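You operate a simulated robot arm through the tools that you are given. There is no shell and no other tool. Be economical: measure what you need, move in short steps, check, and stop when the job is done.

You are at the controls of a simulated two-armed robot. One attempt, no reset.

Task
Take the cap off the amber bottle that says "blue" on the bench beside the chest and lay it down there. Take the white funnel and put it on the pink tray. Turn the black knob on the cabinet to 2. Put one of the white crucibles from the corner wall bench on the bench facing the dryer. Open the top drawer of the middle unit, put the blue boat in the top middle drawer space, then shut the drawer. Put the yellow boat on top of the tall white roll on the bench facing the dryer. Take the clear flask from the bench top beside the dryer and leave it on the fourth shelf from the bottom of the corner bay. Press the button on the black computer three times. Take the white box with the earliest date from the top of the short bench and put it on the low shelf of the middle bay. Take the white bottle from the bench top behind the furnace and leave it on top of the filter box there. Open the second drawer from the top of the right unit. The order is free. Set down upright: clear flask, white bottle.

The check looks at the end state, three seconds after you hand in, the way a careful person would. Anything else that was tipped, shoved, dropped, spilled or broken makes it a failure. Lids that push on must go on centred and level and be pressed home; caps that screw on are set level and turned clockwise until they are tight.

Robot
Two 6-joint arms with two-finger parallel grippers on one trunk, on a base that drives. Base frame: it is fixed to the floor where the robot stands at the start and does not move with it; the origin is under the middle of the robot, x ahead of it, y to its left, z up; the surface under the hand at the start is at about z = 0.8. Lengths are in m, angles in rad, forces in N, time in s.
The left shoulder is at the start at [0.06, 0.187, 1.072], the right one opposite. With the tool pointing down near the work surface each hand reaches from about 0.26 to 0.62 m from the robot's upright axis, wherever it stands, measured 20 degrees to its own side. Places, roughly: amber bottle [0.5, 0, 0.75]; bench facing the dryer [-5.6, 0.8, 0.8]; black knob on the cabinet [-0.2, -2.4, 1.7]; blue boat (7x4x2 cm) [-4.8, 3.8, 0.9]; button on the black computer [-2.2, -2.6, 1.7]; clear flask (8x8x10 cm) [-3.1, 1, 0.8]; filter box [-2, -0.75, 0.75]; fourth shelf of the corner bay [-5.3, -2.9, 1.3]; low shelf of the middle bay [-4, -2.8, 0.3]; pink tray (13x10x2 cm) [-3.1, -2.8, 1]; second drawer of the right unit [-3, -0.8, 0.4]; tall white roll (8x8x12 cm) [-5.5, 1.2, 0.9]; top drawer of the middle unit [-3, 0.2, 0.6]; top middle drawer space [-3, 0.2, 0.6]; white bottle [-2.25, -1.25, 0.75]; white box [-0.75, -2.75, 0.75]; white crucible (5x5x4 cm) [-4.3, 3.9, 0.9]; white crucible (5x5x5 cm) [-4.1, 3.8, 0.9]; white crucible (5x5x7 cm) [-4.2, 3.9, 0.9]; white funnel (9x9x9 cm) [0.4, -0.5, 0.9]; yellow boat (7x4x2 cm) [-4.8, 4, 0.9]. Payload 1.57 kg a hand.
Tool frame (each hand has its own): the origin (TCP) lies between the finger pads and is the grasp point; the fingertips stand 0.03 m ahead of it; z points along the fingers, y is the line along which they close. Largest opening 0.11 m; finger width 0.024, thickness 0.012; the body of the gripper, 0.048 by 0.112 m, starts 0.078 m behind the TCP.
Orientation is that of the tool frame in the base frame, as a unit quaternion [x, y, z, w]. With the fingers straight down and closing along the base's y, the tool's x points along the base's -x, its y along +y and its z along -z.

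Tools
- The arms move only by the tool play_rows. It takes "left_commands", "right_commands" or both (then of equal length, played together; a hand with none holds still); each is one flat list of numbers, 7 for each row, row after row: the turn, a rotation vector about the tool's x, y, z in units of 45 degrees (1.0 is 45 degrees), then the shift along the tool's x, y, z in units of 200 mm (1.0 is 200 mm), then the gripper command, from -1 (fully open) to 1 (shut), values between in proportion. In form: [ax, ay, az, tx, ty, tz, claw, ax, ay, az, tx, ty, tz, claw, ...]. A call has 1 to 20 rows; each row is the pose to reach, as a shift and turn from the pose commanded when the call began, along the tool's axes at that moment. A call with a number of a shift or a turn outside -1 to 1 is refused whole. A row lasts 0.2 s, in which the tool goes at most 0.05 m and 0.15 rad; a call with a longer step from one row to the next is refused whole, and so is a gripper value outside its range. A pose out of reach is approached as far as the arm can. The call stops where the force on the tool passes 40 N (or 10 N more than at its start, if that is more) or the arm is blocked; 0.2 s more then pass. The fingers move at their own pace (about 0.153 m/s each) and stop on an object; they squeeze with about 29 N. The grip force told is the motor's: it shows also when the fingers shut on nothing. Time passes only in rows, and 0.2 s behind the last, so rows that repeat a pose let the fingers close. The reply holds the time, the measured pose of the TCP, the force on the tool along the base axes, the opening and the grip force, in the units named above and with some noise, with the torque about the TCP (base axes, N m) and any sound that the robot's microphone picked up.
- Cameras (640 x 400 px; columns grow to the right, rows downward): "scene" is now at [0.0098, -0.0532, 1.6021]; the picture's right is [-0.46, -0.89, 0.00], its down [-0.71, 0.37, -0.59] and it looks along [0.53, -0.28, -0.81] (base axes); focal length 254 px, centre (320, 200). "left" rides on the left gripper at [0.07, -0.016, -0.141] in its tool frame; the picture's right is [0.23, 0.97, 0.00], its down [-0.86, 0.20, -0.48] and it looks along [-0.47, 0.11, 0.88] (tool axes); focal length 222 px, centre (320, 200). "right" rides on the right gripper at [0.07, 0.016, -0.141] in its tool frame; the picture's right is [-0.23, 0.97, 0.00], its down [-0.86, -0.20, -0.48] and it looks along [-0.47, -0.11, 0.88] (tool axes); focal length 222 px, centre (320, 200). There is no depth. A picture from a camera that has moved, and an enlarged one, comes with that camera's place and axes in the base frame and with its lens. The place of the scene camera against the robot may be out by one fixed shift of up to 0.025 m in any direction.
- snapshot(camera): a new picture of that camera. The clock stands still meanwhile.
- raise_lower(by): slides the trunk up (or, below 0, down) by that many m; the arms and the scene camera ride with it, the base frame stays. It gives what a move gives, with no picture.
- base_move(legs): drives the robot by 1 to 6 legs, each [ahead, left, turn to the left] in m, m and rad, along the robot's own axes; the way and the turn of a leg run together, so that a leg with both is an arc; at most 1.5 m and 3.142 rad a leg. The arms and the cameras ride along, it lands a little off, and it stops where it bumps. It gives what a move gives.
- pan_tilt(pan, tilt): turns the head with the scene camera to pan (to the left, within 1.501 rad either way) and tilt (down, from -0.506 to 1.204), counted from straight ahead of the robot. It gives what a move gives.
- close_up(camera, box): a new picture of the part [left, top, right, bottom] of that camera's present view, enlarged. The clock stands still meanwhile.
- hand_in(): hands the job in; it is judged then, once.

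Go step by step. Nothing tells you exact positions but the pictures and the camera data: compare them with the known pose of the tool, close in by small moves and look again before you grip or let go. The budget is 525 turns and 310 pictures, counting those below and the enlarged ones. Unless the task says otherwise, let go and move clear before handing in.

The tools are called as a command line: name --argument value ..., lists and objects as JSON in quotes. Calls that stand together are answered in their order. play_rows: Moves the arms, as the interface text tells. Its arguments: {"type":"object","properties":{"left_commands":{"type":"array","items":{"type":"number"}},"right_commands":{"type":"array","items":{"type":"number"}}},"required":[]} The other tools are called the same way: raise_lower (by) slides the trunk up or down; base_move (legs) drives the base; pan_tilt (pan, tilt) turns the head that bears the scene camera; snapshot (camera) takes a picture; close_up (camera, box) takes an enlarged picture of a part of a camera's view; hand_in () hands the job in.

At the start:

```text
time: 0.0
left_ee_pos: [0.3435, 0.011, 1.1377]
left_ee_rot: [0.0, 1.0, 0.0, 0.0]
left_force: [0.0, 0.3, 0.5]
left_ft_torque: [0.02, 0.02, -0.02]
left_opening: 0.11
left_grip_force: 0.1
right_ee_pos: [0.4084, -0.3483, 1.0831]
right_ee_rot: [-0.001, 1.0, 0.0, 0.0]
right_force: [1.0, 0.8, 0.3]
right_ft_torque: [-0.01, 0.01, -0.02]
right_opening: 0.11
right_grip_force: 0.0
trunk travel left (down, up): [-0.7, 0.29]
robot x, y, heading: [-0.0022, 0.0047, -0.005]
head pan, tilt: [-0.483, 0.935]
```

scene: 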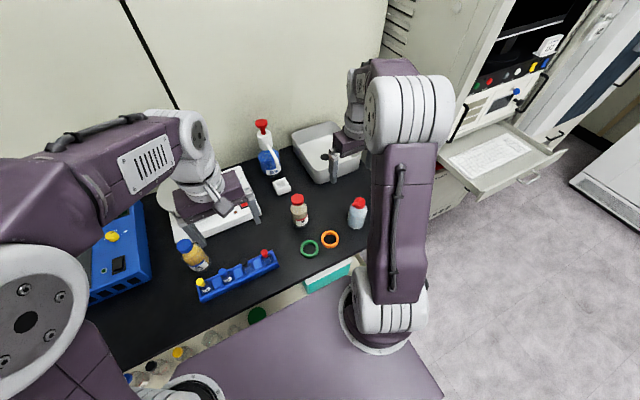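
right: 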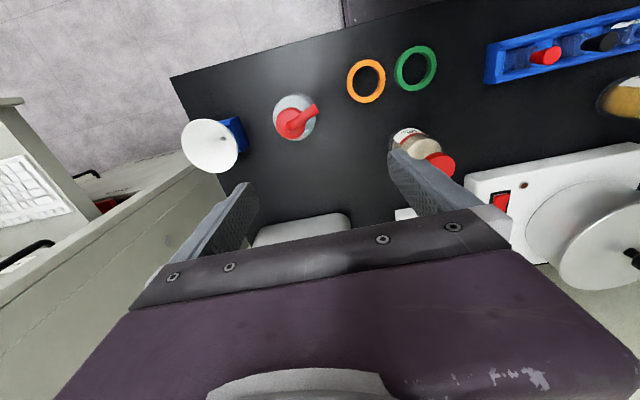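
left: 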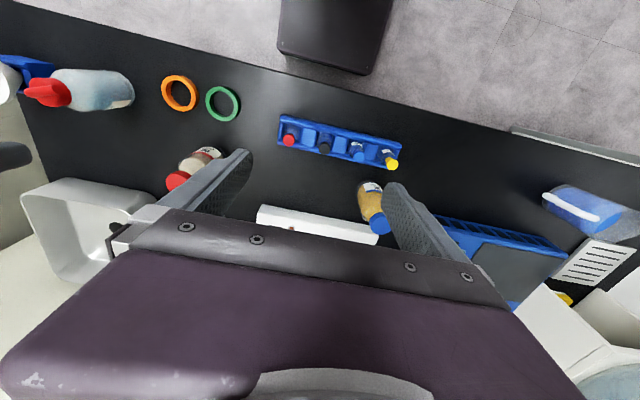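

I see two amber-ish bottles (red cap and blue cap) on the bench ahead and a white funnel at the right. First I read the labels.

close_up --camera "left" --box '[150, 130, 420, 260]'

close_up --camera "scene" --box '[150, 100, 400, 300]'

close_up --camera "right" --box '[160, 40, 480, 240]'

```text
2.37 times, centred on (285, 195) of left
camera zoom: at [0.2737, -0.0035, 1.2813], right [-0.23, 0.97, 0.0], down [0.86, 0.2, 0.48], along [0.47, 0.11, -0.88], focal length 526 px, centre (403, 212)
```

zoom: 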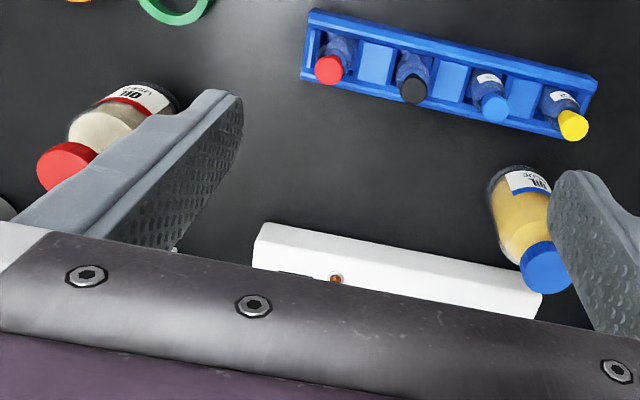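

```text
2.00 times, centred on (275, 200) of scene
camera zoom: at [0.0098, -0.0532, 1.6021], right [-0.46, -0.89, 0.0], down [-0.71, 0.37, -0.59], along [0.53, -0.28, -0.81], focal length 507 px, centre (410, 200)
```

zoom: 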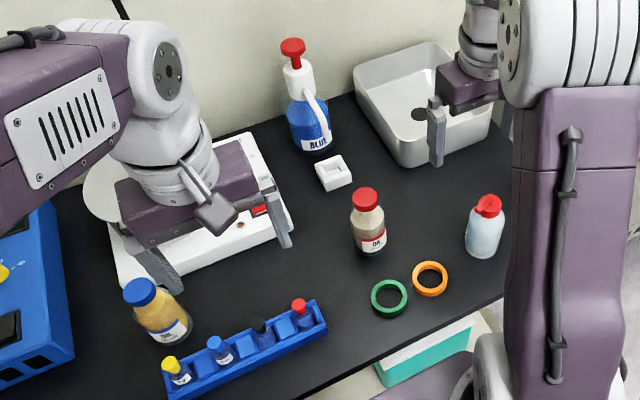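

```text
2.00 times, centred on (320, 140) of right
camera zoom: at [0.3386, -0.3325, 1.2249], right [0.23, 0.97, 0.0], down [0.86, -0.2, 0.48], along [0.47, -0.11, -0.88], focal length 444 px, centre (320, 320)
```

zoom: 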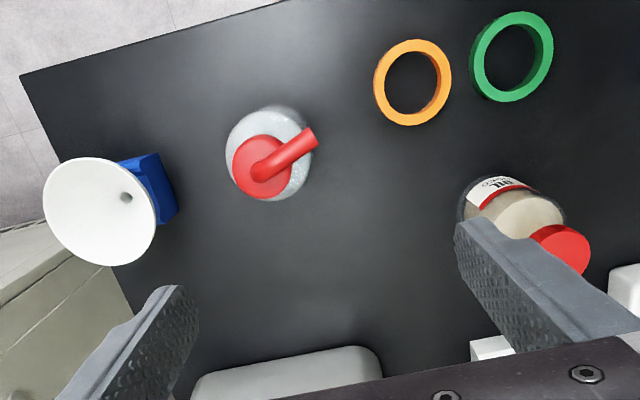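

I need to read the labels more closely, then look around.

close_up --camera "scene" --box '[170, 230, 290, 305]'

close_up --camera "left" --box '[340, 165, 420, 215]'

close_up --camera "left" --box '[160, 130, 240, 180]'

```text
5.33 times, centred on (230, 268) of scene
camera zoom: at [0.0098, -0.0532, 1.6021], right [-0.46, -0.89, 0.0], down [-0.71, 0.37, -0.59], along [0.53, -0.28, -0.81], focal length 1353 px, centre (800, -160)
```

zoom: 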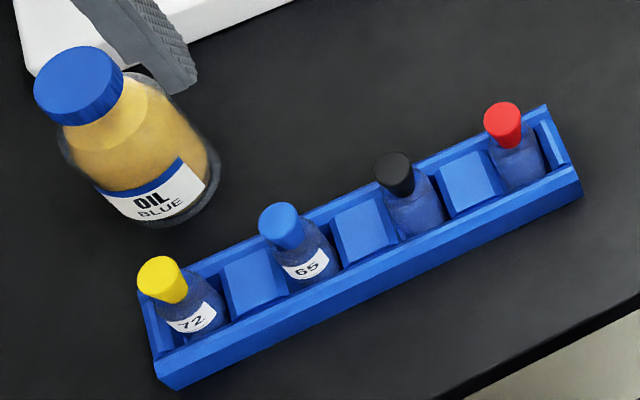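

```text
8.00 times, centred on (380, 190) of left
camera zoom: at [0.2737, -0.0035, 1.2813], right [-0.23, 0.97, 0.0], down [0.86, 0.2, 0.48], along [0.47, 0.11, -0.88], focal length 1777 px, centre (-160, 280)
```

zoom: 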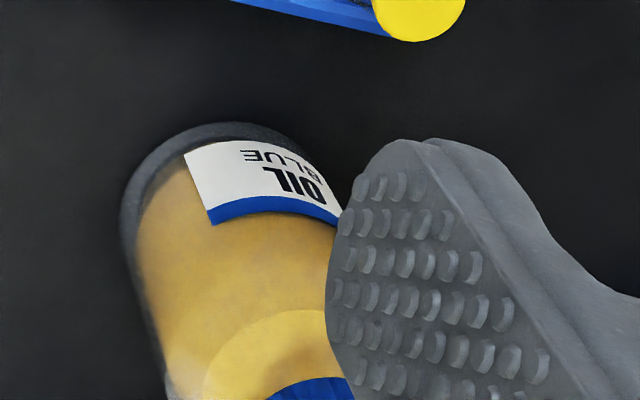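

```text
8.00 times, centred on (200, 155) of left
camera zoom: at [0.2737, -0.0035, 1.2813], right [-0.23, 0.97, 0.0], down [0.86, 0.2, 0.48], along [0.47, 0.11, -0.88], focal length 1777 px, centre (1280, 560)
```

zoom: 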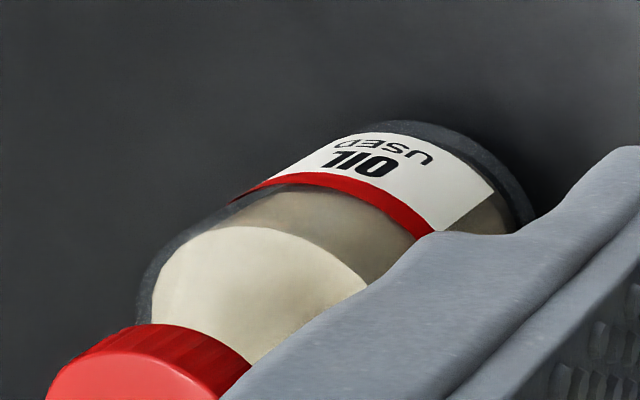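

The amber "OIL BLUE" bottle is the one with the blue cap at about [0.41, 0.11]. I move the left hand over it and look.

play_rows --left_commands '[0, 0, 0, -0.05, 0.15, -0.1, -1, 0, 0, 0, -0.1, 0.3, -0.2, -1, 0, 0, 0, -0.2, 0.485, -0.25, -1, 0, 0, 0, -0.2, 0.485, -0.25, -1]'

snapshot --camera "left"

snapshot --camera "scene"

```text
time: 1.0
left_ee_pos: [0.383, 0.1068, 1.1893]
left_ee_rot: [0.0, 1.0, 0.001, -0.001]
left_force: [-1.0, -0.1, 0.2]
left_ft_torque: [0.01, -0.02, -0.01]
left_opening: 0.11
left_grip_force: 0.1
right_ee_pos: [0.4072, -0.3484, 1.0816]
right_ee_rot: [-0.001, 1.0, -0.001, 0.001]
right_force: [-0.2, 0.0, 0.0]
right_ft_torque: [-0.02, -0.01, -0.04]
right_opening: 0.1101
right_grip_force: 0.1
trunk travel left (down, up): [-0.7, 0.29]
robot x, y, heading: [0.0015, 0.0006, 0.004]
head pan, tilt: [-0.483, 0.935]
```

```text
300 pictures are left
camera left: at [0.3132, 0.0928, 1.3317], right [-0.23, 0.97, 0.0], down [0.86, 0.2, 0.48], along [0.47, 0.11, -0.88], focal length 222 px, centre (320, 200)
```

left: 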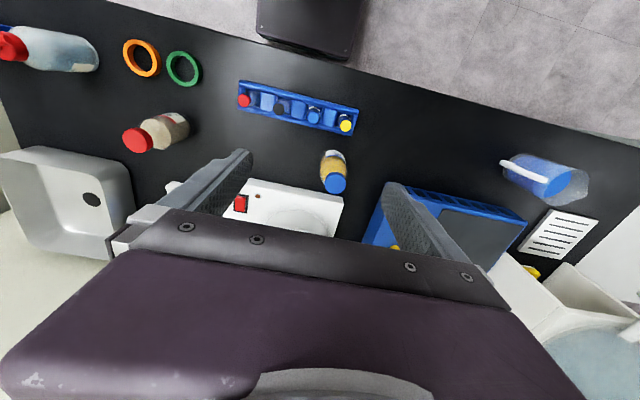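

```text
299 pictures are left
camera scene: at [0.0094, -0.0535, 1.6021], right [-0.46, -0.89, 0.0], down [-0.71, 0.37, -0.59], along [0.53, -0.28, -0.8], focal length 254 px, centre (320, 200)
```

scene: 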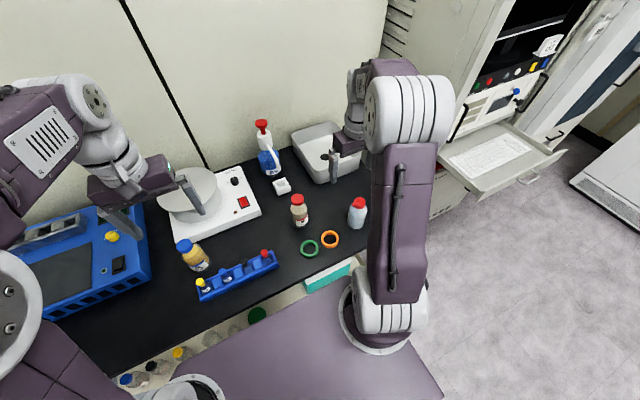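

The cap triangulates to about [0.486, 0.164, 0.93]. I move above it and check.

play_rows --left_commands '[0, 0, 0, -0.13, 0.07, 0.15, -1, 0, 0, 0, -0.26, 0.14, 0.3, -1, 0, 0, 0, -0.39, 0.21, 0.45, -1, 0, 0, 0, -0.5, 0.28, 0.6, -1, 0, 0, 0, -0.515, 0.285, 0.745, -1, 0, 0, 0, -0.515, 0.285, 0.745, -1]'

snapshot --camera "left"

close_up --camera "scene" --box '[120, 180, 280, 300]'

```text
time: 2.4
left_ee_pos: [0.487, 0.1667, 1.0392]
left_ee_rot: [0.0, 1.0, 0.001, 0.0]
left_force: [-0.3, 0.3, 0.3]
left_ft_torque: [0.02, -0.04, -0.03]
left_opening: 0.1099
left_grip_force: 0.0
right_ee_pos: [0.4079, -0.348, 1.0827]
right_ee_rot: [-0.001, 1.0, 0.0, 0.0]
right_force: [-0.8, 0.7, -0.1]
right_ft_torque: [0.02, 0.02, 0.01]
right_opening: 0.1098
right_grip_force: 0.1
trunk travel left (down, up): [-0.7, 0.29]
robot x, y, heading: [0.0006, 0.0037, 0.002]
head pan, tilt: [-0.483, 0.935]
```

```text
298 pictures are left
camera left: at [0.4182, 0.1506, 1.182], right [-0.23, 0.97, 0.0], down [0.85, 0.2, 0.48], along [0.47, 0.11, -0.88], focal length 222 px, centre (320, 200)
```

left: 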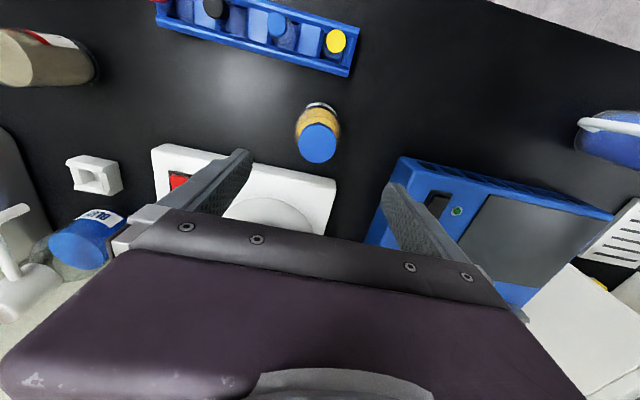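

```text
3.33 times, centred on (200, 240) of scene
camera zoom: at [0.0094, -0.0532, 1.6021], right [-0.47, -0.89, 0.0], down [-0.71, 0.37, -0.59], along [0.53, -0.28, -0.8], focal length 846 px, centre (720, 67)
```

zoom: 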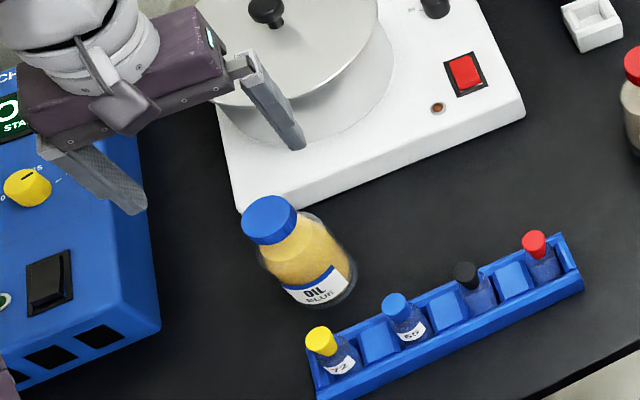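

Cap is around [0.48, 0.163], top between 0.92 and 0.955. I lower a little and refine.

play_rows --left_commands '[0, 0, 0, 0.02, -0.01, 0.12, -1, 0, 0, 0, 0.04, -0.02, 0.22, -1, 0, 0, 0, 0.04, -0.02, 0.22, -1]'

snapshot --camera "left"

close_up --camera "scene" --box '[120, 180, 280, 300]'

```text
time: 3.2
left_ee_pos: [0.4793, 0.1613, 0.9952]
left_ee_rot: [-0.001, 1.0, 0.0, 0.0]
left_force: [0.6, -0.1, -1.1]
left_ft_torque: [0.01, -0.01, 0.0]
left_opening: 0.11
left_grip_force: 0.1
right_ee_pos: [0.4077, -0.3475, 1.0824]
right_ee_rot: [-0.001, 1.0, 0.0, 0.0]
right_force: [0.6, -0.7, 1.1]
right_ft_torque: [-0.02, -0.02, 0.0]
right_opening: 0.1102
right_grip_force: 0.0
trunk travel left (down, up): [-0.7, 0.29]
robot x, y, heading: [-0.0004, -0.0045, 0.008]
head pan, tilt: [-0.483, 0.935]
```

```text
296 pictures are left
camera left: at [0.4096, 0.1466, 1.1386], right [-0.23, 0.97, 0.0], down [0.85, 0.2, 0.48], along [0.47, 0.11, -0.88], focal length 222 px, centre (320, 200)
```

left: 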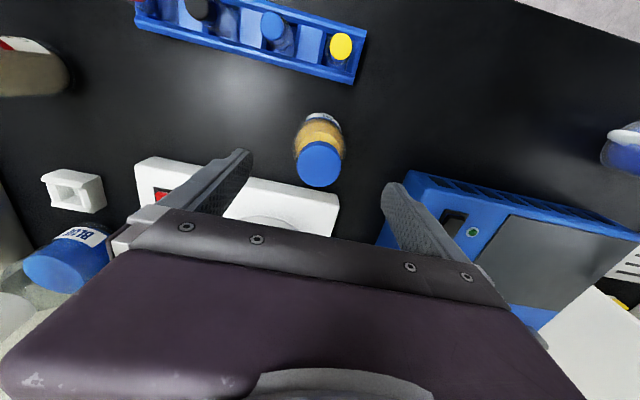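

```text
3.33 times, centred on (200, 240) of scene
camera zoom: at [0.0097, -0.0531, 1.6021], right [-0.46, -0.89, 0.0], down [-0.71, 0.37, -0.59], along [0.53, -0.28, -0.81], focal length 846 px, centre (720, 67)
```

zoom: 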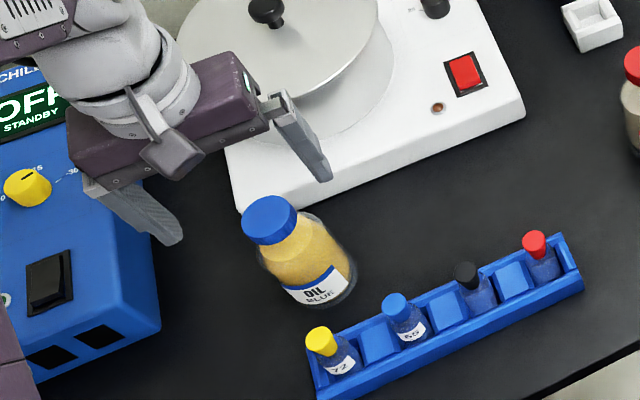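

Cap top estimate [0.482, 0.162, ~0.92]. I lower 40 mm more and look.

play_rows --left_commands '[0, 0, 0, -0.015, 0, 0.1, -1, 0, 0, 0, -0.015, 0, 0.2, -1, 0, 0, 0, -0.015, 0, 0.2, -1]'

snapshot --camera "left"

close_up --camera "scene" --box '[120, 200, 280, 300]'

```text
time: 4.0
left_ee_pos: [0.4812, 0.1617, 0.9549]
left_ee_rot: [0.0, 1.0, 0.0, 0.0]
left_force: [0.0, 0.1, -0.9]
left_ft_torque: [0.02, 0.02, 0.03]
left_opening: 0.1102
left_grip_force: 0.0
right_ee_pos: [0.4068, -0.3487, 1.0832]
right_ee_rot: [-0.001, 1.0, 0.0, 0.0]
right_force: [1.4, 1.2, 0.4]
right_ft_torque: [-0.03, -0.01, -0.01]
right_opening: 0.11
right_grip_force: 0.0
trunk travel left (down, up): [-0.7, 0.29]
robot x, y, heading: [-0.0007, -0.0029, -0.002]
head pan, tilt: [-0.483, 0.935]
```

```text
294 pictures are left
camera left: at [0.4117, 0.1465, 1.0984], right [-0.23, 0.97, 0.0], down [0.85, 0.2, 0.48], along [0.47, 0.11, -0.88], focal length 222 px, centre (320, 200)
```

left: 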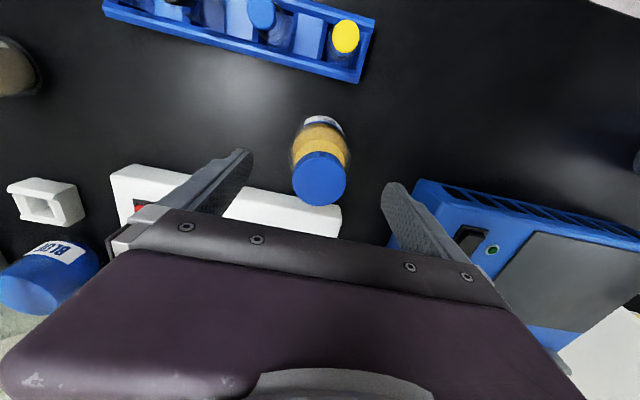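

```text
4.00 times, centred on (200, 250) of scene
camera zoom: at [0.0094, -0.0532, 1.6021], right [-0.46, -0.89, 0.0], down [-0.71, 0.37, -0.59], along [0.53, -0.28, -0.8], focal length 1015 px, centre (800, 0)
```

zoom: 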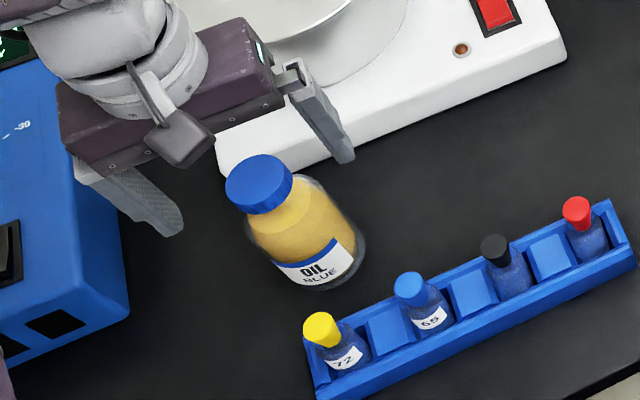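

Cap top is near z=0.91, centre [0.486, 0.163], diameter ~4.5 cm. I lower so the tips reach the cap's lower edge.

play_rows --left_commands '[0, 0, 0, -0.024, 0.006, 0.1, -1, 0, 0, 0, -0.024, 0.006, 0.17, -1, 0, 0, 0, -0.024, 0.006, 0.17, -1]'

snapshot --camera "left"

close_up --camera "scene" --box '[120, 200, 280, 300]'

```text
time: 4.8
left_ee_pos: [0.4872, 0.1635, 0.9213]
left_ee_rot: [0.0, 1.0, 0.0, 0.0]
left_force: [0.1, 0.8, 0.1]
left_ft_torque: [0.01, 0.0, 0.02]
left_opening: 0.1099
left_grip_force: 0.1
right_ee_pos: [0.4071, -0.3477, 1.0832]
right_ee_rot: [-0.001, 1.0, 0.001, 0.001]
right_force: [0.3, 0.9, 0.2]
right_ft_torque: [-0.03, -0.01, 0.0]
right_opening: 0.1102
right_grip_force: 0.0
trunk travel left (down, up): [-0.7, 0.29]
robot x, y, heading: [0.0005, 0.0011, 0.003]
head pan, tilt: [-0.483, 0.935]
```

```text
292 pictures are left
camera left: at [0.4168, 0.1481, 1.0642], right [-0.23, 0.97, 0.0], down [0.85, 0.2, 0.48], along [0.47, 0.11, -0.88], focal length 222 px, centre (320, 200)
```

left: 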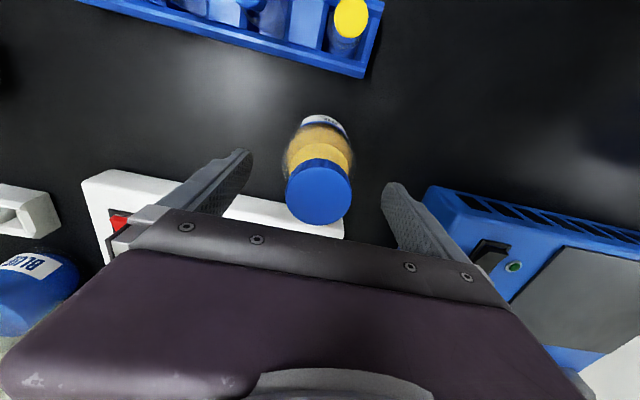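

```text
4.00 times, centred on (200, 250) of scene
camera zoom: at [0.0096, -0.0532, 1.6021], right [-0.46, -0.89, 0.0], down [-0.71, 0.37, -0.59], along [0.53, -0.28, -0.81], focal length 1015 px, centre (800, 0)
```

zoom: 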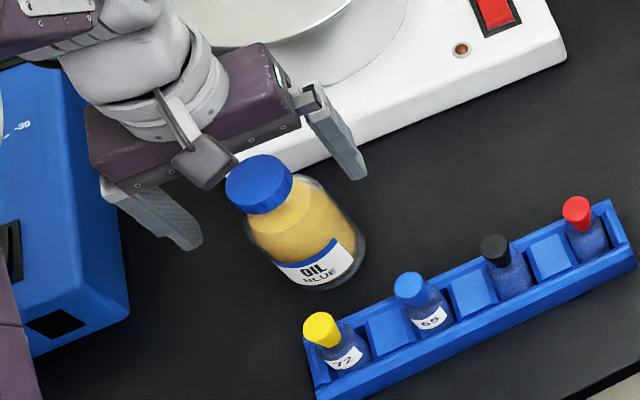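

The rays agree on cap top z≈0.933 at [0.480, 0.163]. I centre, raise slightly, and pre-turn clockwise 90° before gripping.

play_rows --left_commands '[0, 0, 0.16, 0.036, 0, -0.04, -1, 0, 0, 0.33, 0.036, 0, -0.04, -1, 0, 0, 0.5, 0.036, 0, -0.04, -1, 0, 0, 0.67, 0.036, 0, -0.04, -1, 0, 0, 0.84, 0.036, 0, -0.04, -1, 0, 0, 1, 0.036, 0, -0.04, -1, 0, 0, 1, 0.036, 0, -0.04, -1]'

play_rows --left_commands '[0, 0, 0.16, 0, 0, 0, -1, 0, 0, 0.33, 0, 0, 0, -1, 0, 0, 0.5, 0, 0, 0, -1, 0, 0, 0.67, 0, 0, 0, -1, 0, 0, 0.84, 0, 0, 0, -1, 0, 0, 1, 0, 0, 0, -1, 0, 0, 1, 0, 0, 0, -1]'

snapshot --camera "left"

```text
time: 6.4
left_ee_pos: [0.4786, 0.1625, 0.9301]
left_ee_rot: [0.384, 0.923, 0.0, -0.001]
left_force: [-0.3, -0.2, 0.3]
left_ft_torque: [0.02, -0.03, -0.01]
left_opening: 0.1099
left_grip_force: 0.0
right_ee_pos: [0.4075, -0.3475, 1.0816]
right_ee_rot: [-0.001, 1.0, 0.0, 0.0]
right_force: [0.2, -0.5, -0.1]
right_ft_torque: [0.0, -0.02, -0.01]
right_opening: 0.1103
right_grip_force: 0.0
trunk travel left (down, up): [-0.7, 0.29]
robot x, y, heading: [0.0045, 0.0018, -0.002]
head pan, tilt: [-0.483, 0.935]
```

```text
time: 8.0
left_ee_pos: [0.4795, 0.1617, 0.9297]
left_ee_rot: [0.708, 0.706, 0.0, 0.0]
left_force: [0.9, -0.2, -0.8]
left_ft_torque: [0.0, -0.03, -0.01]
left_opening: 0.1101
left_grip_force: 0.0
right_ee_pos: [0.4073, -0.3482, 1.0837]
right_ee_rot: [-0.002, 1.0, 0.0, 0.0]
right_force: [0.0, 0.2, -0.5]
right_ft_torque: [0.0, -0.02, -0.04]
right_opening: 0.1101
right_grip_force: 0.1
trunk travel left (down, up): [-0.7, 0.29]
robot x, y, heading: [-0.0007, -0.0004, -0.001]
head pan, tilt: [-0.483, 0.935]
```

```text
290 pictures are left
camera left: at [0.463, 0.2337, 1.0722], right [0.97, 0.23, 0.0], down [0.2, -0.86, 0.48], along [0.11, -0.47, -0.88], focal length 222 px, centre (320, 200)
```

left: 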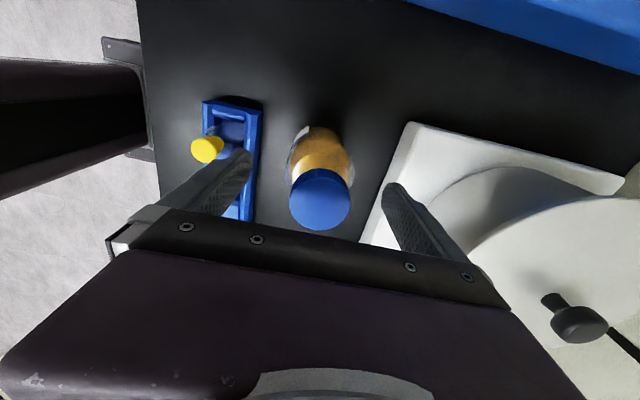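

The cap sits centred between the fingers from this side too. I close and turn 45° counter-clockwise, watching the torque.

play_rows --left_commands '[0, 0, 0, 0, 0, 0, 1, 0, 0, 0, 0, 0, 0, 1, 0, 0, 0, 0, 0, 0, 1, 0, 0, 0, 0, 0, 0, 1]'

play_rows --left_commands '[0, 0, -0.16, 0, 0, 0, 1, 0, 0, -0.33, 0, 0, 0, 1, 0, 0, -0.5, 0, 0, 0, 1, 0, 0, -0.67, 0, 0, 0, 1, 0, 0, -0.84, 0, 0, 0, 1, 0, 0, -1, 0, 0, 0, 1]'

close_up --camera "scene" --box '[120, 200, 280, 300]'

```text
time: 9.0
left_ee_pos: [0.4785, 0.1615, 0.931]
left_ee_rot: [0.707, 0.707, 0.001, 0.001]
left_force: [3.4, 1.4, 10.4]
left_ft_torque: [0.05, -0.05, 0.04]
left_opening: 0.0495
left_grip_force: 29.4
right_ee_pos: [0.4072, -0.3483, 1.0838]
right_ee_rot: [-0.001, 1.0, 0.0, 0.0]
right_force: [-0.3, -0.4, -1.0]
right_ft_torque: [0.01, 0.0, -0.02]
right_opening: 0.1101
right_grip_force: 0.0
trunk travel left (down, up): [-0.7, 0.29]
robot x, y, heading: [-0.0011, 0.0, 0.004]
head pan, tilt: [-0.483, 0.935]
```

```text
time: 10.4
left_ee_pos: [0.4766, 0.1614, 0.9319]
left_ee_rot: [0.381, 0.925, 0.001, 0.002]
left_force: [0.5, 1.2, 32.4]
left_ft_torque: [0.1, -0.09, -0.3]
left_opening: 0.0478
left_grip_force: 29.1
right_ee_pos: [0.4044, -0.3491, 1.0843]
right_ee_rot: [-0.001, 1.0, 0.002, 0.001]
right_force: [-0.3, 0.0, -0.6]
right_ft_torque: [-0.03, 0.0, -0.01]
right_opening: 0.1101
right_grip_force: 0.1
trunk travel left (down, up): [-0.7, 0.29]
robot x, y, heading: [0.0009, 0.0019, -0.006]
head pan, tilt: [-0.483, 0.935]
```

```text
4.00 times, centred on (200, 250) of scene
camera zoom: at [0.0051, -0.0545, 1.6023], right [-0.47, -0.89, 0.0], down [-0.71, 0.37, -0.6], along [0.53, -0.28, -0.8], focal length 1015 px, centre (800, 0)
```

zoom: 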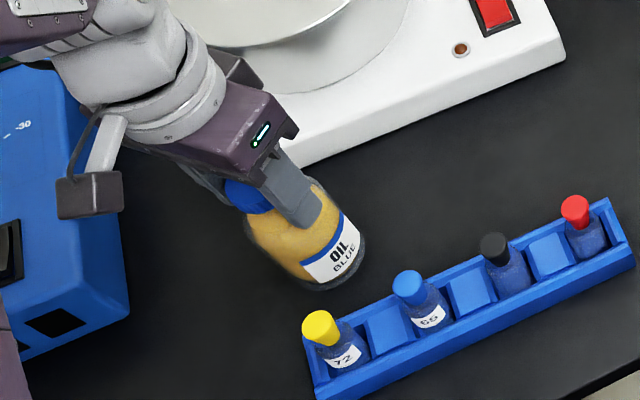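

The cap turned, with the bottle slipping a little and an upward reaction. I continue while rising slightly to relieve the force.

play_rows --left_commands '[0, 0, -0.16, 0, 0, -0.004, 1, 0, 0, -0.33, 0, 0, -0.006, 1, 0, 0, -0.5, 0, 0, -0.008, 1, 0, 0, -0.67, 0, 0, -0.01, 1, 0, 0, -0.84, 0, 0, -0.012, 1, 0, 0, -1, 0, 0, -0.014, 1]'

play_rows --left_commands '[0, 0, -0.16, 0, 0, -0.002, 1, 0, 0, -0.33, 0, 0, -0.004, 1, 0, 0, -0.5, 0, 0, -0.005, 1, 0, 0, -0.67, 0, 0, -0.006, 1, 0, 0, -0.84, 0, 0, -0.008, 1, 0, 0, -1, 0, 0, -0.01, 1]'

close_up --camera "scene" --box '[120, 200, 280, 300]'

```text
time: 11.8
left_ee_pos: [0.4762, 0.1628, 0.932]
left_ee_rot: [-0.001, 1.0, 0.0, 0.001]
left_force: [-0.4, 0.1, 20.8]
left_ft_torque: [0.01, 0.09, -0.2]
left_opening: 0.0466
left_grip_force: 29.0
right_ee_pos: [0.4051, -0.3479, 1.0845]
right_ee_rot: [-0.001, 1.0, 0.001, 0.0]
right_force: [-0.2, 0.9, 0.4]
right_ft_torque: [0.0, 0.01, 0.03]
right_opening: 0.1098
right_grip_force: 0.1
trunk travel left (down, up): [-0.7, 0.29]
robot x, y, heading: [-0.0007, -0.0006, 0.001]
head pan, tilt: [-0.483, 0.935]
```

```text
time: 13.2
left_ee_pos: [0.4776, 0.1616, 0.9362]
left_ee_rot: [-0.384, 0.924, 0.0, 0.002]
left_force: [0.3, -0.4, 26.6]
left_ft_torque: [0.1, -0.08, -0.28]
left_opening: 0.0437
left_grip_force: 29.0
right_ee_pos: [0.4048, -0.3479, 1.0837]
right_ee_rot: [-0.001, 1.0, 0.0, 0.001]
right_force: [0.7, -0.2, 0.3]
right_ft_torque: [0.0, 0.03, 0.0]
right_opening: 0.1101
right_grip_force: 0.1
trunk travel left (down, up): [-0.7, 0.29]
robot x, y, heading: [0.0005, -0.0007, -0.001]
head pan, tilt: [-0.483, 0.935]
```

```text
4.00 times, centred on (200, 250) of scene
camera zoom: at [0.006, -0.0545, 1.6022], right [-0.47, -0.89, 0.0], down [-0.71, 0.37, -0.59], along [0.53, -0.28, -0.8], focal length 1015 px, centre (800, 0)
```

zoom: 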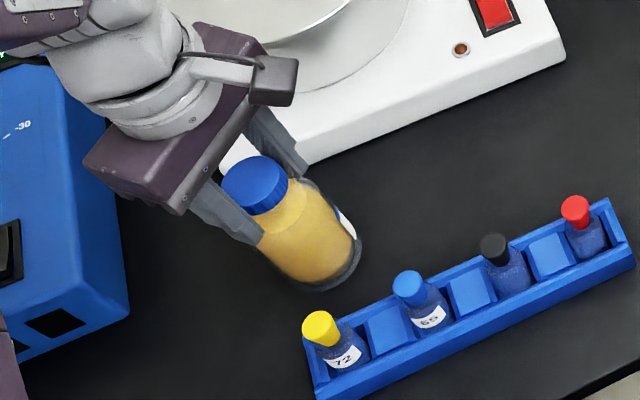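

The fingers were on the bottle's shoulder below the cap, so the bottle just turned. I open, rise 22 mm, and look.

play_rows --left_commands '[0, 0, 0, 0, 0, 0, -1, 0, 0, 0, 0, 0, 0, -1, 0, 0, 0, 0, 0, 0, -1, 0, 0, 0.15, 0, 0, -0.11, -1, 0, 0, 0.33, 0, 0, -0.11, -1, 0, 0, 0.5, 0, 0, -0.11, -1, 0, 0, 0.67, 0, 0, -0.11, -1, 0, 0, 0.84, 0, 0, -0.11, -1, 0, 0, 1, 0, 0, -0.11, -1]'

play_rows --left_commands '[0, 0, 0.16, 0, 0, 0, -1, 0, 0, 0.33, 0, 0, 0, -1, 0, 0, 0.5, 0, 0, 0, -1, 0, 0, 0.67, 0, 0, 0, -1, 0, 0, 0.84, 0, 0, 0, -1, 0, 0, 1, 0, 0, 0, -1, 0, 0, 1, 0, 0, 0, -1]'

play_rows --left_commands '[0, 0, 0.16, 0, 0, 0, -1, 0, 0, 0.33, 0, 0, 0, -1, 0, 0, 0.5, 0, 0, 0, -1, 0, 0, 0.67, 0, 0, 0, -1, 0, 0, 0.84, 0, 0, 0, -1, 0, 0, 1, 0, 0, 0, -1, 0, 0, 1, 0, 0, 0, -1]'

snapshot --camera "left"

close_up --camera "scene" --box '[120, 200, 280, 300]'

```text
time: 15.2
left_ee_pos: [0.4781, 0.1616, 0.9559]
left_ee_rot: [0.001, 1.0, 0.001, -0.001]
left_force: [-0.3, -0.1, 0.0]
left_ft_torque: [0.0, 0.02, 0.0]
left_opening: 0.1099
left_grip_force: 0.1
right_ee_pos: [0.4075, -0.3487, 1.083]
right_ee_rot: [-0.001, 1.0, 0.0, 0.0]
right_force: [-1.1, 0.0, -0.6]
right_ft_torque: [-0.02, -0.06, -0.01]
right_opening: 0.1102
right_grip_force: 0.0
trunk travel left (down, up): [-0.7, 0.29]
robot x, y, heading: [0.0024, -0.0026, -0.001]
head pan, tilt: [-0.483, 0.935]
```

```text
time: 16.8
left_ee_pos: [0.48, 0.1633, 0.9571]
left_ee_rot: [0.384, 0.923, 0.0, 0.0]
left_force: [-0.1, 0.8, -0.6]
left_ft_torque: [0.0, 0.03, 0.01]
left_opening: 0.1099
left_grip_force: 0.0
right_ee_pos: [0.4077, -0.3477, 1.0822]
right_ee_rot: [-0.001, 1.0, 0.0, -0.001]
right_force: [0.1, 1.1, 0.1]
right_ft_torque: [0.01, 0.02, 0.01]
right_opening: 0.11
right_grip_force: 0.1
trunk travel left (down, up): [-0.7, 0.29]
robot x, y, heading: [0.0017, -0.0019, -0.002]
head pan, tilt: [-0.483, 0.935]
```

```text
time: 18.4
left_ee_pos: [0.4783, 0.1634, 0.9564]
left_ee_rot: [0.707, 0.707, 0.0, 0.0]
left_force: [0.4, -0.2, -1.0]
left_ft_torque: [-0.01, 0.02, -0.02]
left_opening: 0.1098
left_grip_force: 0.0
right_ee_pos: [0.4078, -0.3473, 1.0836]
right_ee_rot: [-0.002, 1.0, -0.001, -0.001]
right_force: [0.0, 0.5, 0.1]
right_ft_torque: [0.0, 0.0, 0.01]
right_opening: 0.1098
right_grip_force: 0.0
trunk travel left (down, up): [-0.7, 0.29]
robot x, y, heading: [0.0024, -0.0041, -0.001]
head pan, tilt: [-0.483, 0.935]
```

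```text
287 pictures are left
camera left: at [0.463, 0.234, 1.0992], right [0.97, 0.23, 0.0], down [0.2, -0.86, 0.48], along [0.11, -0.47, -0.88], focal length 222 px, centre (320, 200)
```

left: 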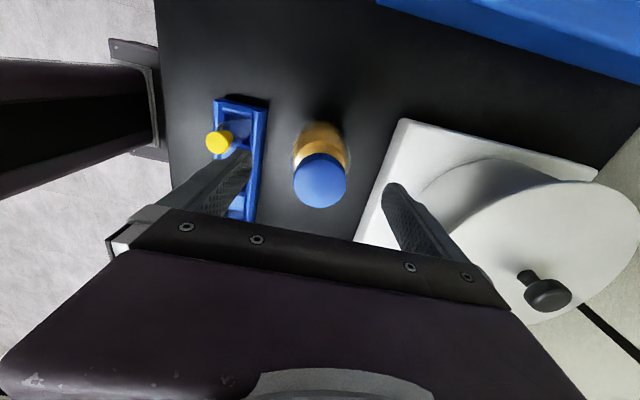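

```text
4.00 times, centred on (200, 250) of scene
camera zoom: at [0.0098, -0.0531, 1.6021], right [-0.46, -0.89, 0.0], down [-0.71, 0.37, -0.59], along [0.53, -0.28, -0.81], focal length 1015 px, centre (800, 0)
```

zoom: 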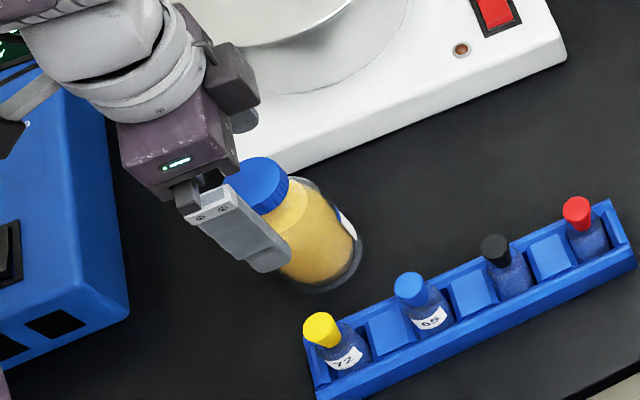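

I close at this height (tips at 0.926) and check.

play_rows --left_commands '[0, 0, 0, 0, 0, 0, 1, 0, 0, 0, 0, 0, 0, 1, 0, 0, 0, 0, 0, 0, 1, 0, 0, 0, 0, 0, 0, 1]'

snapshot --camera "left"

play_rows --left_commands '[0, 0, -0.16, 0, 0, 0, 1, 0, 0, -0.33, 0, 0, 0, 1, 0, 0, -0.5, 0, 0, 0, 1, 0, 0, -0.67, 0, 0, 0, 1, 0, 0, -0.84, 0, 0, 0, 1, 0, 0, -1, 0, 0, 0, 1]'

close_up --camera "scene" --box '[120, 200, 280, 300]'

```text
time: 19.4
left_ee_pos: [0.4785, 0.1635, 0.9569]
left_ee_rot: [0.707, 0.707, 0.0, -0.001]
left_force: [-0.6, -0.1, -0.5]
left_ft_torque: [0.06, 0.0, 0.02]
left_opening: 0.0384
left_grip_force: 29.1
right_ee_pos: [0.4068, -0.3479, 1.0833]
right_ee_rot: [-0.001, 1.0, 0.0, 0.0]
right_force: [0.5, 0.2, 0.3]
right_ft_torque: [0.03, -0.02, -0.01]
right_opening: 0.1101
right_grip_force: 0.1
trunk travel left (down, up): [-0.7, 0.29]
robot x, y, heading: [0.0017, -0.0016, 0.0]
head pan, tilt: [-0.483, 0.935]
```

```text
285 pictures are left
camera left: at [0.4627, 0.234, 1.0992], right [0.97, 0.23, 0.0], down [0.2, -0.86, 0.48], along [0.11, -0.47, -0.88], focal length 222 px, centre (320, 200)
```

left: 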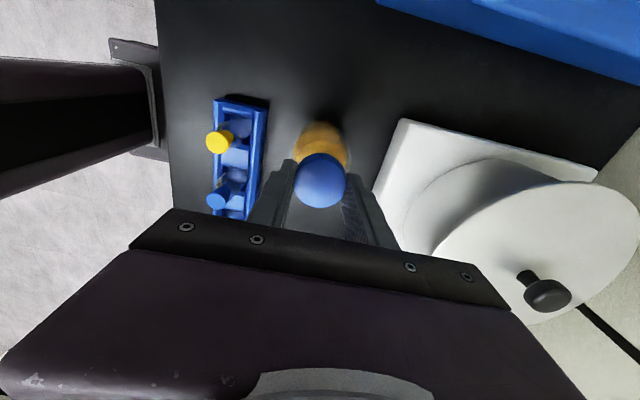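

```text
time: 20.8
left_ee_pos: [0.4797, 0.1638, 0.9553]
left_ee_rot: [0.381, 0.925, 0.0, 0.0]
left_force: [0.8, -0.2, 0.3]
left_ft_torque: [0.03, 0.0, -0.02]
left_opening: 0.0386
left_grip_force: 29.3
right_ee_pos: [0.4074, -0.3475, 1.0833]
right_ee_rot: [-0.001, 1.0, 0.001, 0.0]
right_force: [-0.3, -0.2, 0.5]
right_ft_torque: [0.01, 0.01, -0.02]
right_opening: 0.1102
right_grip_force: 0.0
trunk travel left (down, up): [-0.7, 0.29]
robot x, y, heading: [0.002, 0.0001, -0.001]
head pan, tilt: [-0.483, 0.935]
```

```text
4.00 times, centred on (200, 250) of scene
camera zoom: at [0.0097, -0.0531, 1.6021], right [-0.46, -0.89, 0.0], down [-0.71, 0.37, -0.59], along [0.53, -0.28, -0.81], focal length 1015 px, centre (800, 0)
```

zoom: 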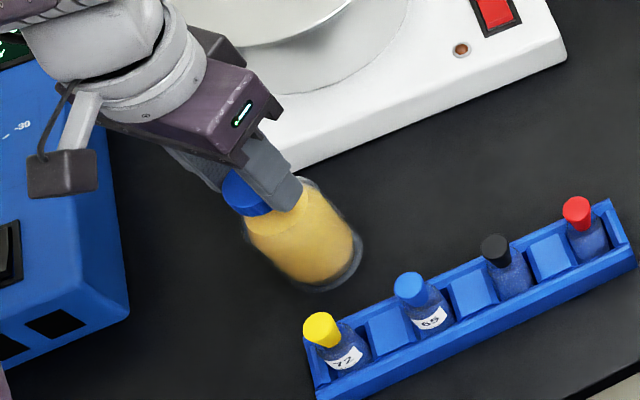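

Now the grip is on the cap (38 mm), but the bottle turns along with it. I press down to hold the bottle by friction and turn.

play_rows --left_commands '[0, 0, 0, 0, 0, 0.01, 1, 0, 0, 0, 0, 0, 0.02, 1, 0, 0, -0.16, 0, 0, 0.02, 1, 0, 0, -0.33, 0, 0, 0.02, 1, 0, 0, -0.5, 0, 0, 0.02, 1, 0, 0, -0.67, 0, 0, 0.02, 1, 0, 0, -0.84, 0, 0, 0.02, 1, 0, 0, -1, 0, 0, 0.02, 1]'

close_up --camera "scene" --box '[120, 200, 280, 300]'

```text
time: 22.6
left_ee_pos: [0.4772, 0.1611, 0.9539]
left_ee_rot: [-0.001, 1.0, 0.0, 0.002]
left_force: [5.7, 3.2, 31.4]
left_ft_torque: [0.03, -0.26, -0.02]
left_opening: 0.0385
left_grip_force: 28.8
right_ee_pos: [0.406, -0.3487, 1.0836]
right_ee_rot: [-0.001, 1.0, 0.0, 0.001]
right_force: [-0.9, 0.4, 0.6]
right_ft_torque: [0.03, 0.01, 0.01]
right_opening: 0.11
right_grip_force: 0.0
trunk travel left (down, up): [-0.7, 0.29]
robot x, y, heading: [0.001, -0.0038, 0.003]
head pan, tilt: [-0.483, 0.935]
```

```text
4.00 times, centred on (200, 250) of scene
camera zoom: at [0.0066, -0.0541, 1.6022], right [-0.46, -0.89, 0.0], down [-0.71, 0.37, -0.59], along [0.53, -0.28, -0.8], focal length 1015 px, centre (800, 0)
```

zoom: 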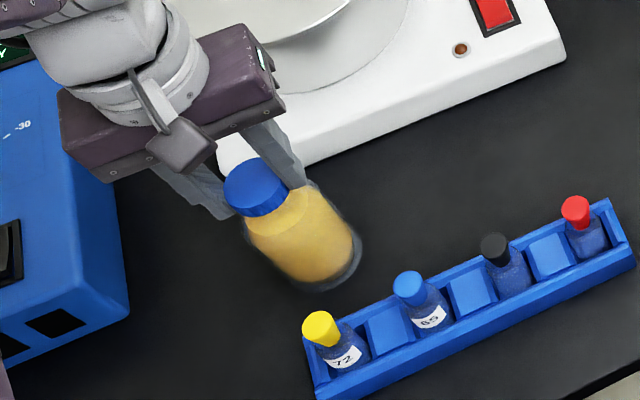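

Torque is low while pressing with 31 N, suggesting the cap turns on its thread. I keep turning, rising slightly.

play_rows --left_commands '[0, 0, -0.16, 0, 0, 0, 1, 0, 0, -0.33, 0, 0, 0, 1, 0, 0, -0.5, 0, 0, 0, 1, 0, 0, -0.67, 0, 0, 0, 1, 0, 0, -0.84, 0, 0, 0, 1, 0, 0, -1, 0, 0, 0, 1]'

play_rows --left_commands '[0, 0, -0.16, 0, 0, 0, 1, 0, 0, -0.33, 0, 0, 0, 1, 0, 0, -0.5, 0, 0, 0, 1, 0, 0, -0.67, 0, 0, 0, 1, 0, 0, -0.84, 0, 0, 0, 1, 0, 0, -1, 0, 0, 0, 1]'

close_up --camera "scene" --box '[120, 200, 280, 300]'

snapshot --camera "left"

```text
time: 24.0
left_ee_pos: [0.4773, 0.1622, 0.9543]
left_ee_rot: [-0.384, 0.923, 0.001, 0.001]
left_force: [3.2, 4.2, 28.1]
left_ft_torque: [0.02, -0.08, 0.0]
left_opening: 0.0386
left_grip_force: 28.6
right_ee_pos: [0.4055, -0.349, 1.085]
right_ee_rot: [-0.002, 1.0, 0.001, 0.001]
right_force: [0.2, 0.4, 0.4]
right_ft_torque: [-0.01, 0.02, 0.01]
right_opening: 0.1101
right_grip_force: 0.1
trunk travel left (down, up): [-0.7, 0.29]
robot x, y, heading: [-0.0002, -0.0001, 0.0]
head pan, tilt: [-0.483, 0.935]
```

```text
time: 25.4
left_ee_pos: [0.4775, 0.1624, 0.9525]
left_ee_rot: [0.708, -0.706, 0.0, -0.001]
left_force: [3.6, 2.2, 25.5]
left_ft_torque: [-0.08, -0.06, -0.03]
left_opening: 0.0379
left_grip_force: 28.9
right_ee_pos: [0.4061, -0.3481, 1.0834]
right_ee_rot: [-0.002, 1.0, 0.0, 0.0]
right_force: [-0.1, -0.9, -0.4]
right_ft_torque: [0.01, 0.0, 0.0]
right_opening: 0.1102
right_grip_force: 0.1
trunk travel left (down, up): [-0.7, 0.29]
robot x, y, heading: [-0.0012, -0.0004, 0.0]
head pan, tilt: [-0.483, 0.935]
```

```text
4.00 times, centred on (200, 250) of scene
camera zoom: at [0.007, -0.0538, 1.6021], right [-0.46, -0.89, 0.0], down [-0.71, 0.37, -0.59], along [0.53, -0.28, -0.8], focal length 1015 px, centre (800, 0)
```

zoom: 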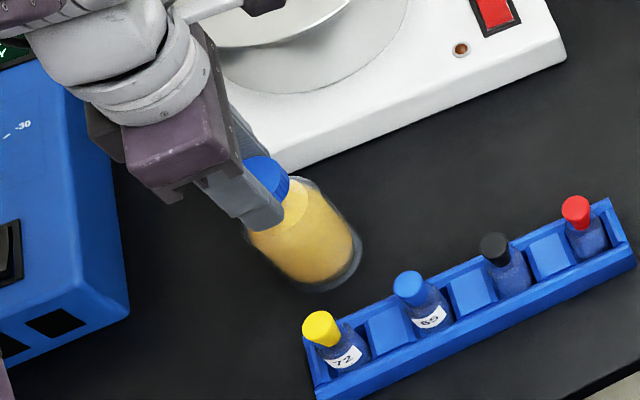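

```text
281 pictures are left
camera left: at [0.4936, 0.0938, 1.0962], right [-0.97, -0.23, 0.0], down [-0.2, 0.85, 0.48], along [-0.11, 0.47, -0.88], focal length 222 px, centre (320, 200)
```

left: 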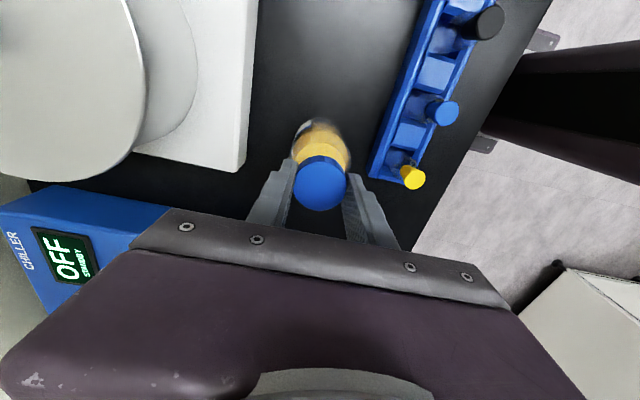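

The label glimpsed at the base stays put, so the cap is unscrewing. I continue turning as far as the wrist goes.

play_rows --left_commands '[0, 0, -0.16, 0, 0, 0, 1, 0, 0, -0.33, 0, 0, 0, 1, 0, 0, -0.5, 0, 0, 0, 1, 0, 0, -0.67, 0, 0, 0, 1, 0, 0, -0.84, 0, 0, 0, 1, 0, 0, -1, 0, 0, 0, 1]'

play_rows --left_commands '[0, 0, -0.16, 0, 0, 0, 1, 0, 0, -0.33, 0, 0, 0, 1, 0, 0, -0.5, 0, 0, 0, 1, 0, 0, -0.67, 0, 0, 0, 1, 0, 0, -0.84, 0, 0, 0, 1, 0, 0, -1, 0, 0, 0, 1]'

snapshot --camera "left"

```text
time: 26.8
left_ee_pos: [0.4772, 0.1617, 0.9531]
left_ee_rot: [0.924, -0.382, 0.002, 0.0]
left_force: [3.4, 3.6, 25.1]
left_ft_torque: [0.01, -0.07, -0.02]
left_opening: 0.0383
left_grip_force: 29.4
right_ee_pos: [0.4065, -0.3489, 1.0845]
right_ee_rot: [0.0, 1.0, 0.0, 0.0]
right_force: [0.5, -0.1, -0.1]
right_ft_torque: [0.02, -0.02, 0.0]
right_opening: 0.11
right_grip_force: 0.1
trunk travel left (down, up): [-0.7, 0.29]
robot x, y, heading: [0.0, -0.0001, -0.001]
head pan, tilt: [-0.483, 0.935]
```

```text
time: 28.2
left_ee_pos: [0.4739, 0.1915, 0.9521]
left_ee_rot: [1.0, -0.022, 0.005, 0.021]
left_force: [-3.4, -5.2, 21.6]
left_ft_torque: [-0.88, 0.51, -0.11]
left_opening: 0.038
left_grip_force: 29.4
left hand out of reach, approached as far as the arm can: row 5, 6
right_ee_pos: [0.4056, -0.3493, 1.0844]
right_ee_rot: [-0.001, 1.0, 0.0, 0.001]
right_force: [-0.2, 0.2, 0.5]
right_ft_torque: [-0.06, 0.04, 0.0]
right_opening: 0.1103
right_grip_force: 0.0
trunk travel left (down, up): [-0.7, 0.29]
robot x, y, heading: [-0.0021, 0.0017, 0.003]
head pan, tilt: [-0.483, 0.935]
stopped in row 6 (left hand): the force on the tool passed its limit at 49 N (the readings are from after the stop); the commanded pose is now the measured one
```

```text
280 pictures are left
camera left: at [0.542, 0.2138, 1.095], right [0.18, -0.98, 0.04], down [-0.87, -0.14, 0.48], along [-0.46, -0.12, -0.88], focal length 222 px, centre (320, 200)
```

left: 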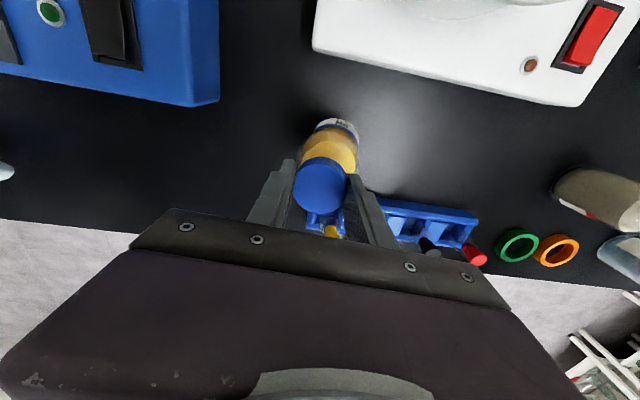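

The wrist hit its limit and pulled ~3 cm sideways. I look at the state of the bottle.

close_up --camera "scene" --box '[120, 200, 280, 300]'

close_up --camera "left" --box '[260, 100, 420, 200]'

```text
4.00 times, centred on (200, 250) of scene
camera zoom: at [0.0062, -0.0532, 1.602], right [-0.47, -0.89, 0.0], down [-0.71, 0.37, -0.59], along [0.53, -0.28, -0.8], focal length 1015 px, centre (800, 0)
```

zoom: 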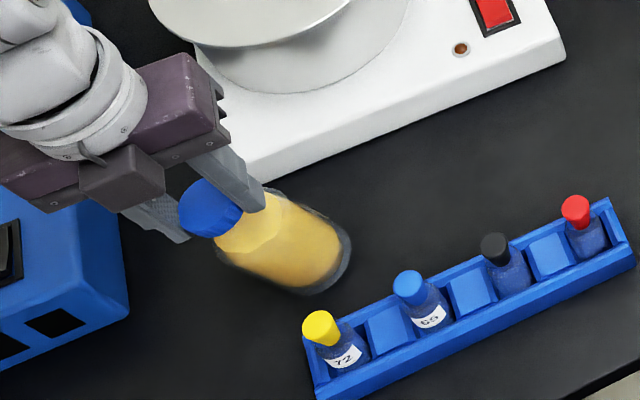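

```text
4.00 times, centred on (340, 150) of left
camera zoom: at [0.542, 0.2138, 1.095], right [0.18, -0.98, 0.04], down [-0.87, -0.14, 0.48], along [-0.46, -0.12, -0.88], focal length 888 px, centre (240, 400)
```

zoom: 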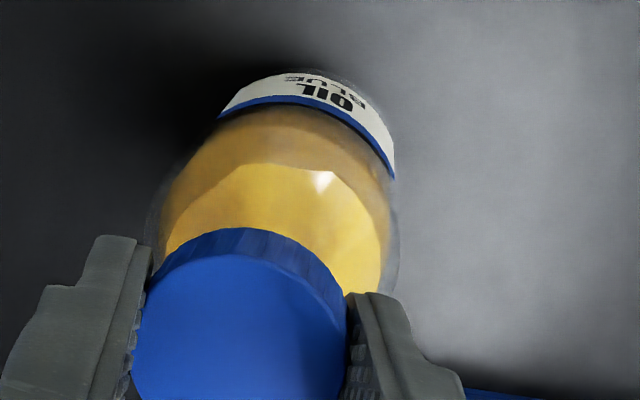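

The bottle is tilted toward +y. I bring the hand back to the upright position, backing off the wrist limit a little.

play_rows --left_commands '[0.02, 0, 0.05, 0, 0.05, 0, 1, 0.04, 0, 0.12, -0.008, 0.1, -0.005, 1, 0.053, 0, 0.2, -0.015, 0.148, -0.01, 1, 0.053, 0, 0.2, -0.015, 0.148, -0.01, 1, 0.053, 0, 0.2, -0.015, 0.148, -0.01, 1]'

close_up --camera "scene" --box '[120, 200, 280, 300]'

```text
time: 29.4
left_ee_pos: [0.4699, 0.1633, 0.9528]
left_ee_rot: [0.995, -0.1, 0.005, -0.001]
left_force: [0.3, -0.5, -1.6]
left_ft_torque: [0.01, 0.02, 0.0]
left_opening: 0.038
left_grip_force: 29.2
right_ee_pos: [0.4084, -0.3485, 1.083]
right_ee_rot: [-0.001, 1.0, 0.0, -0.001]
right_force: [0.4, 0.3, 0.3]
right_ft_torque: [0.02, 0.0, -0.02]
right_opening: 0.1099
right_grip_force: 0.0
trunk travel left (down, up): [-0.7, 0.29]
robot x, y, heading: [-0.0013, 0.002, -0.001]
head pan, tilt: [-0.483, 0.935]
```

```text
4.00 times, centred on (200, 250) of scene
camera zoom: at [0.0102, -0.0533, 1.6021], right [-0.47, -0.89, 0.0], down [-0.71, 0.37, -0.59], along [0.52, -0.28, -0.81], focal length 1015 px, centre (800, 0)
```

zoom: 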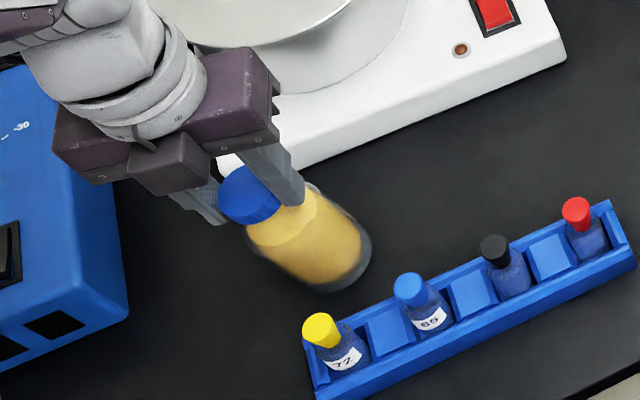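

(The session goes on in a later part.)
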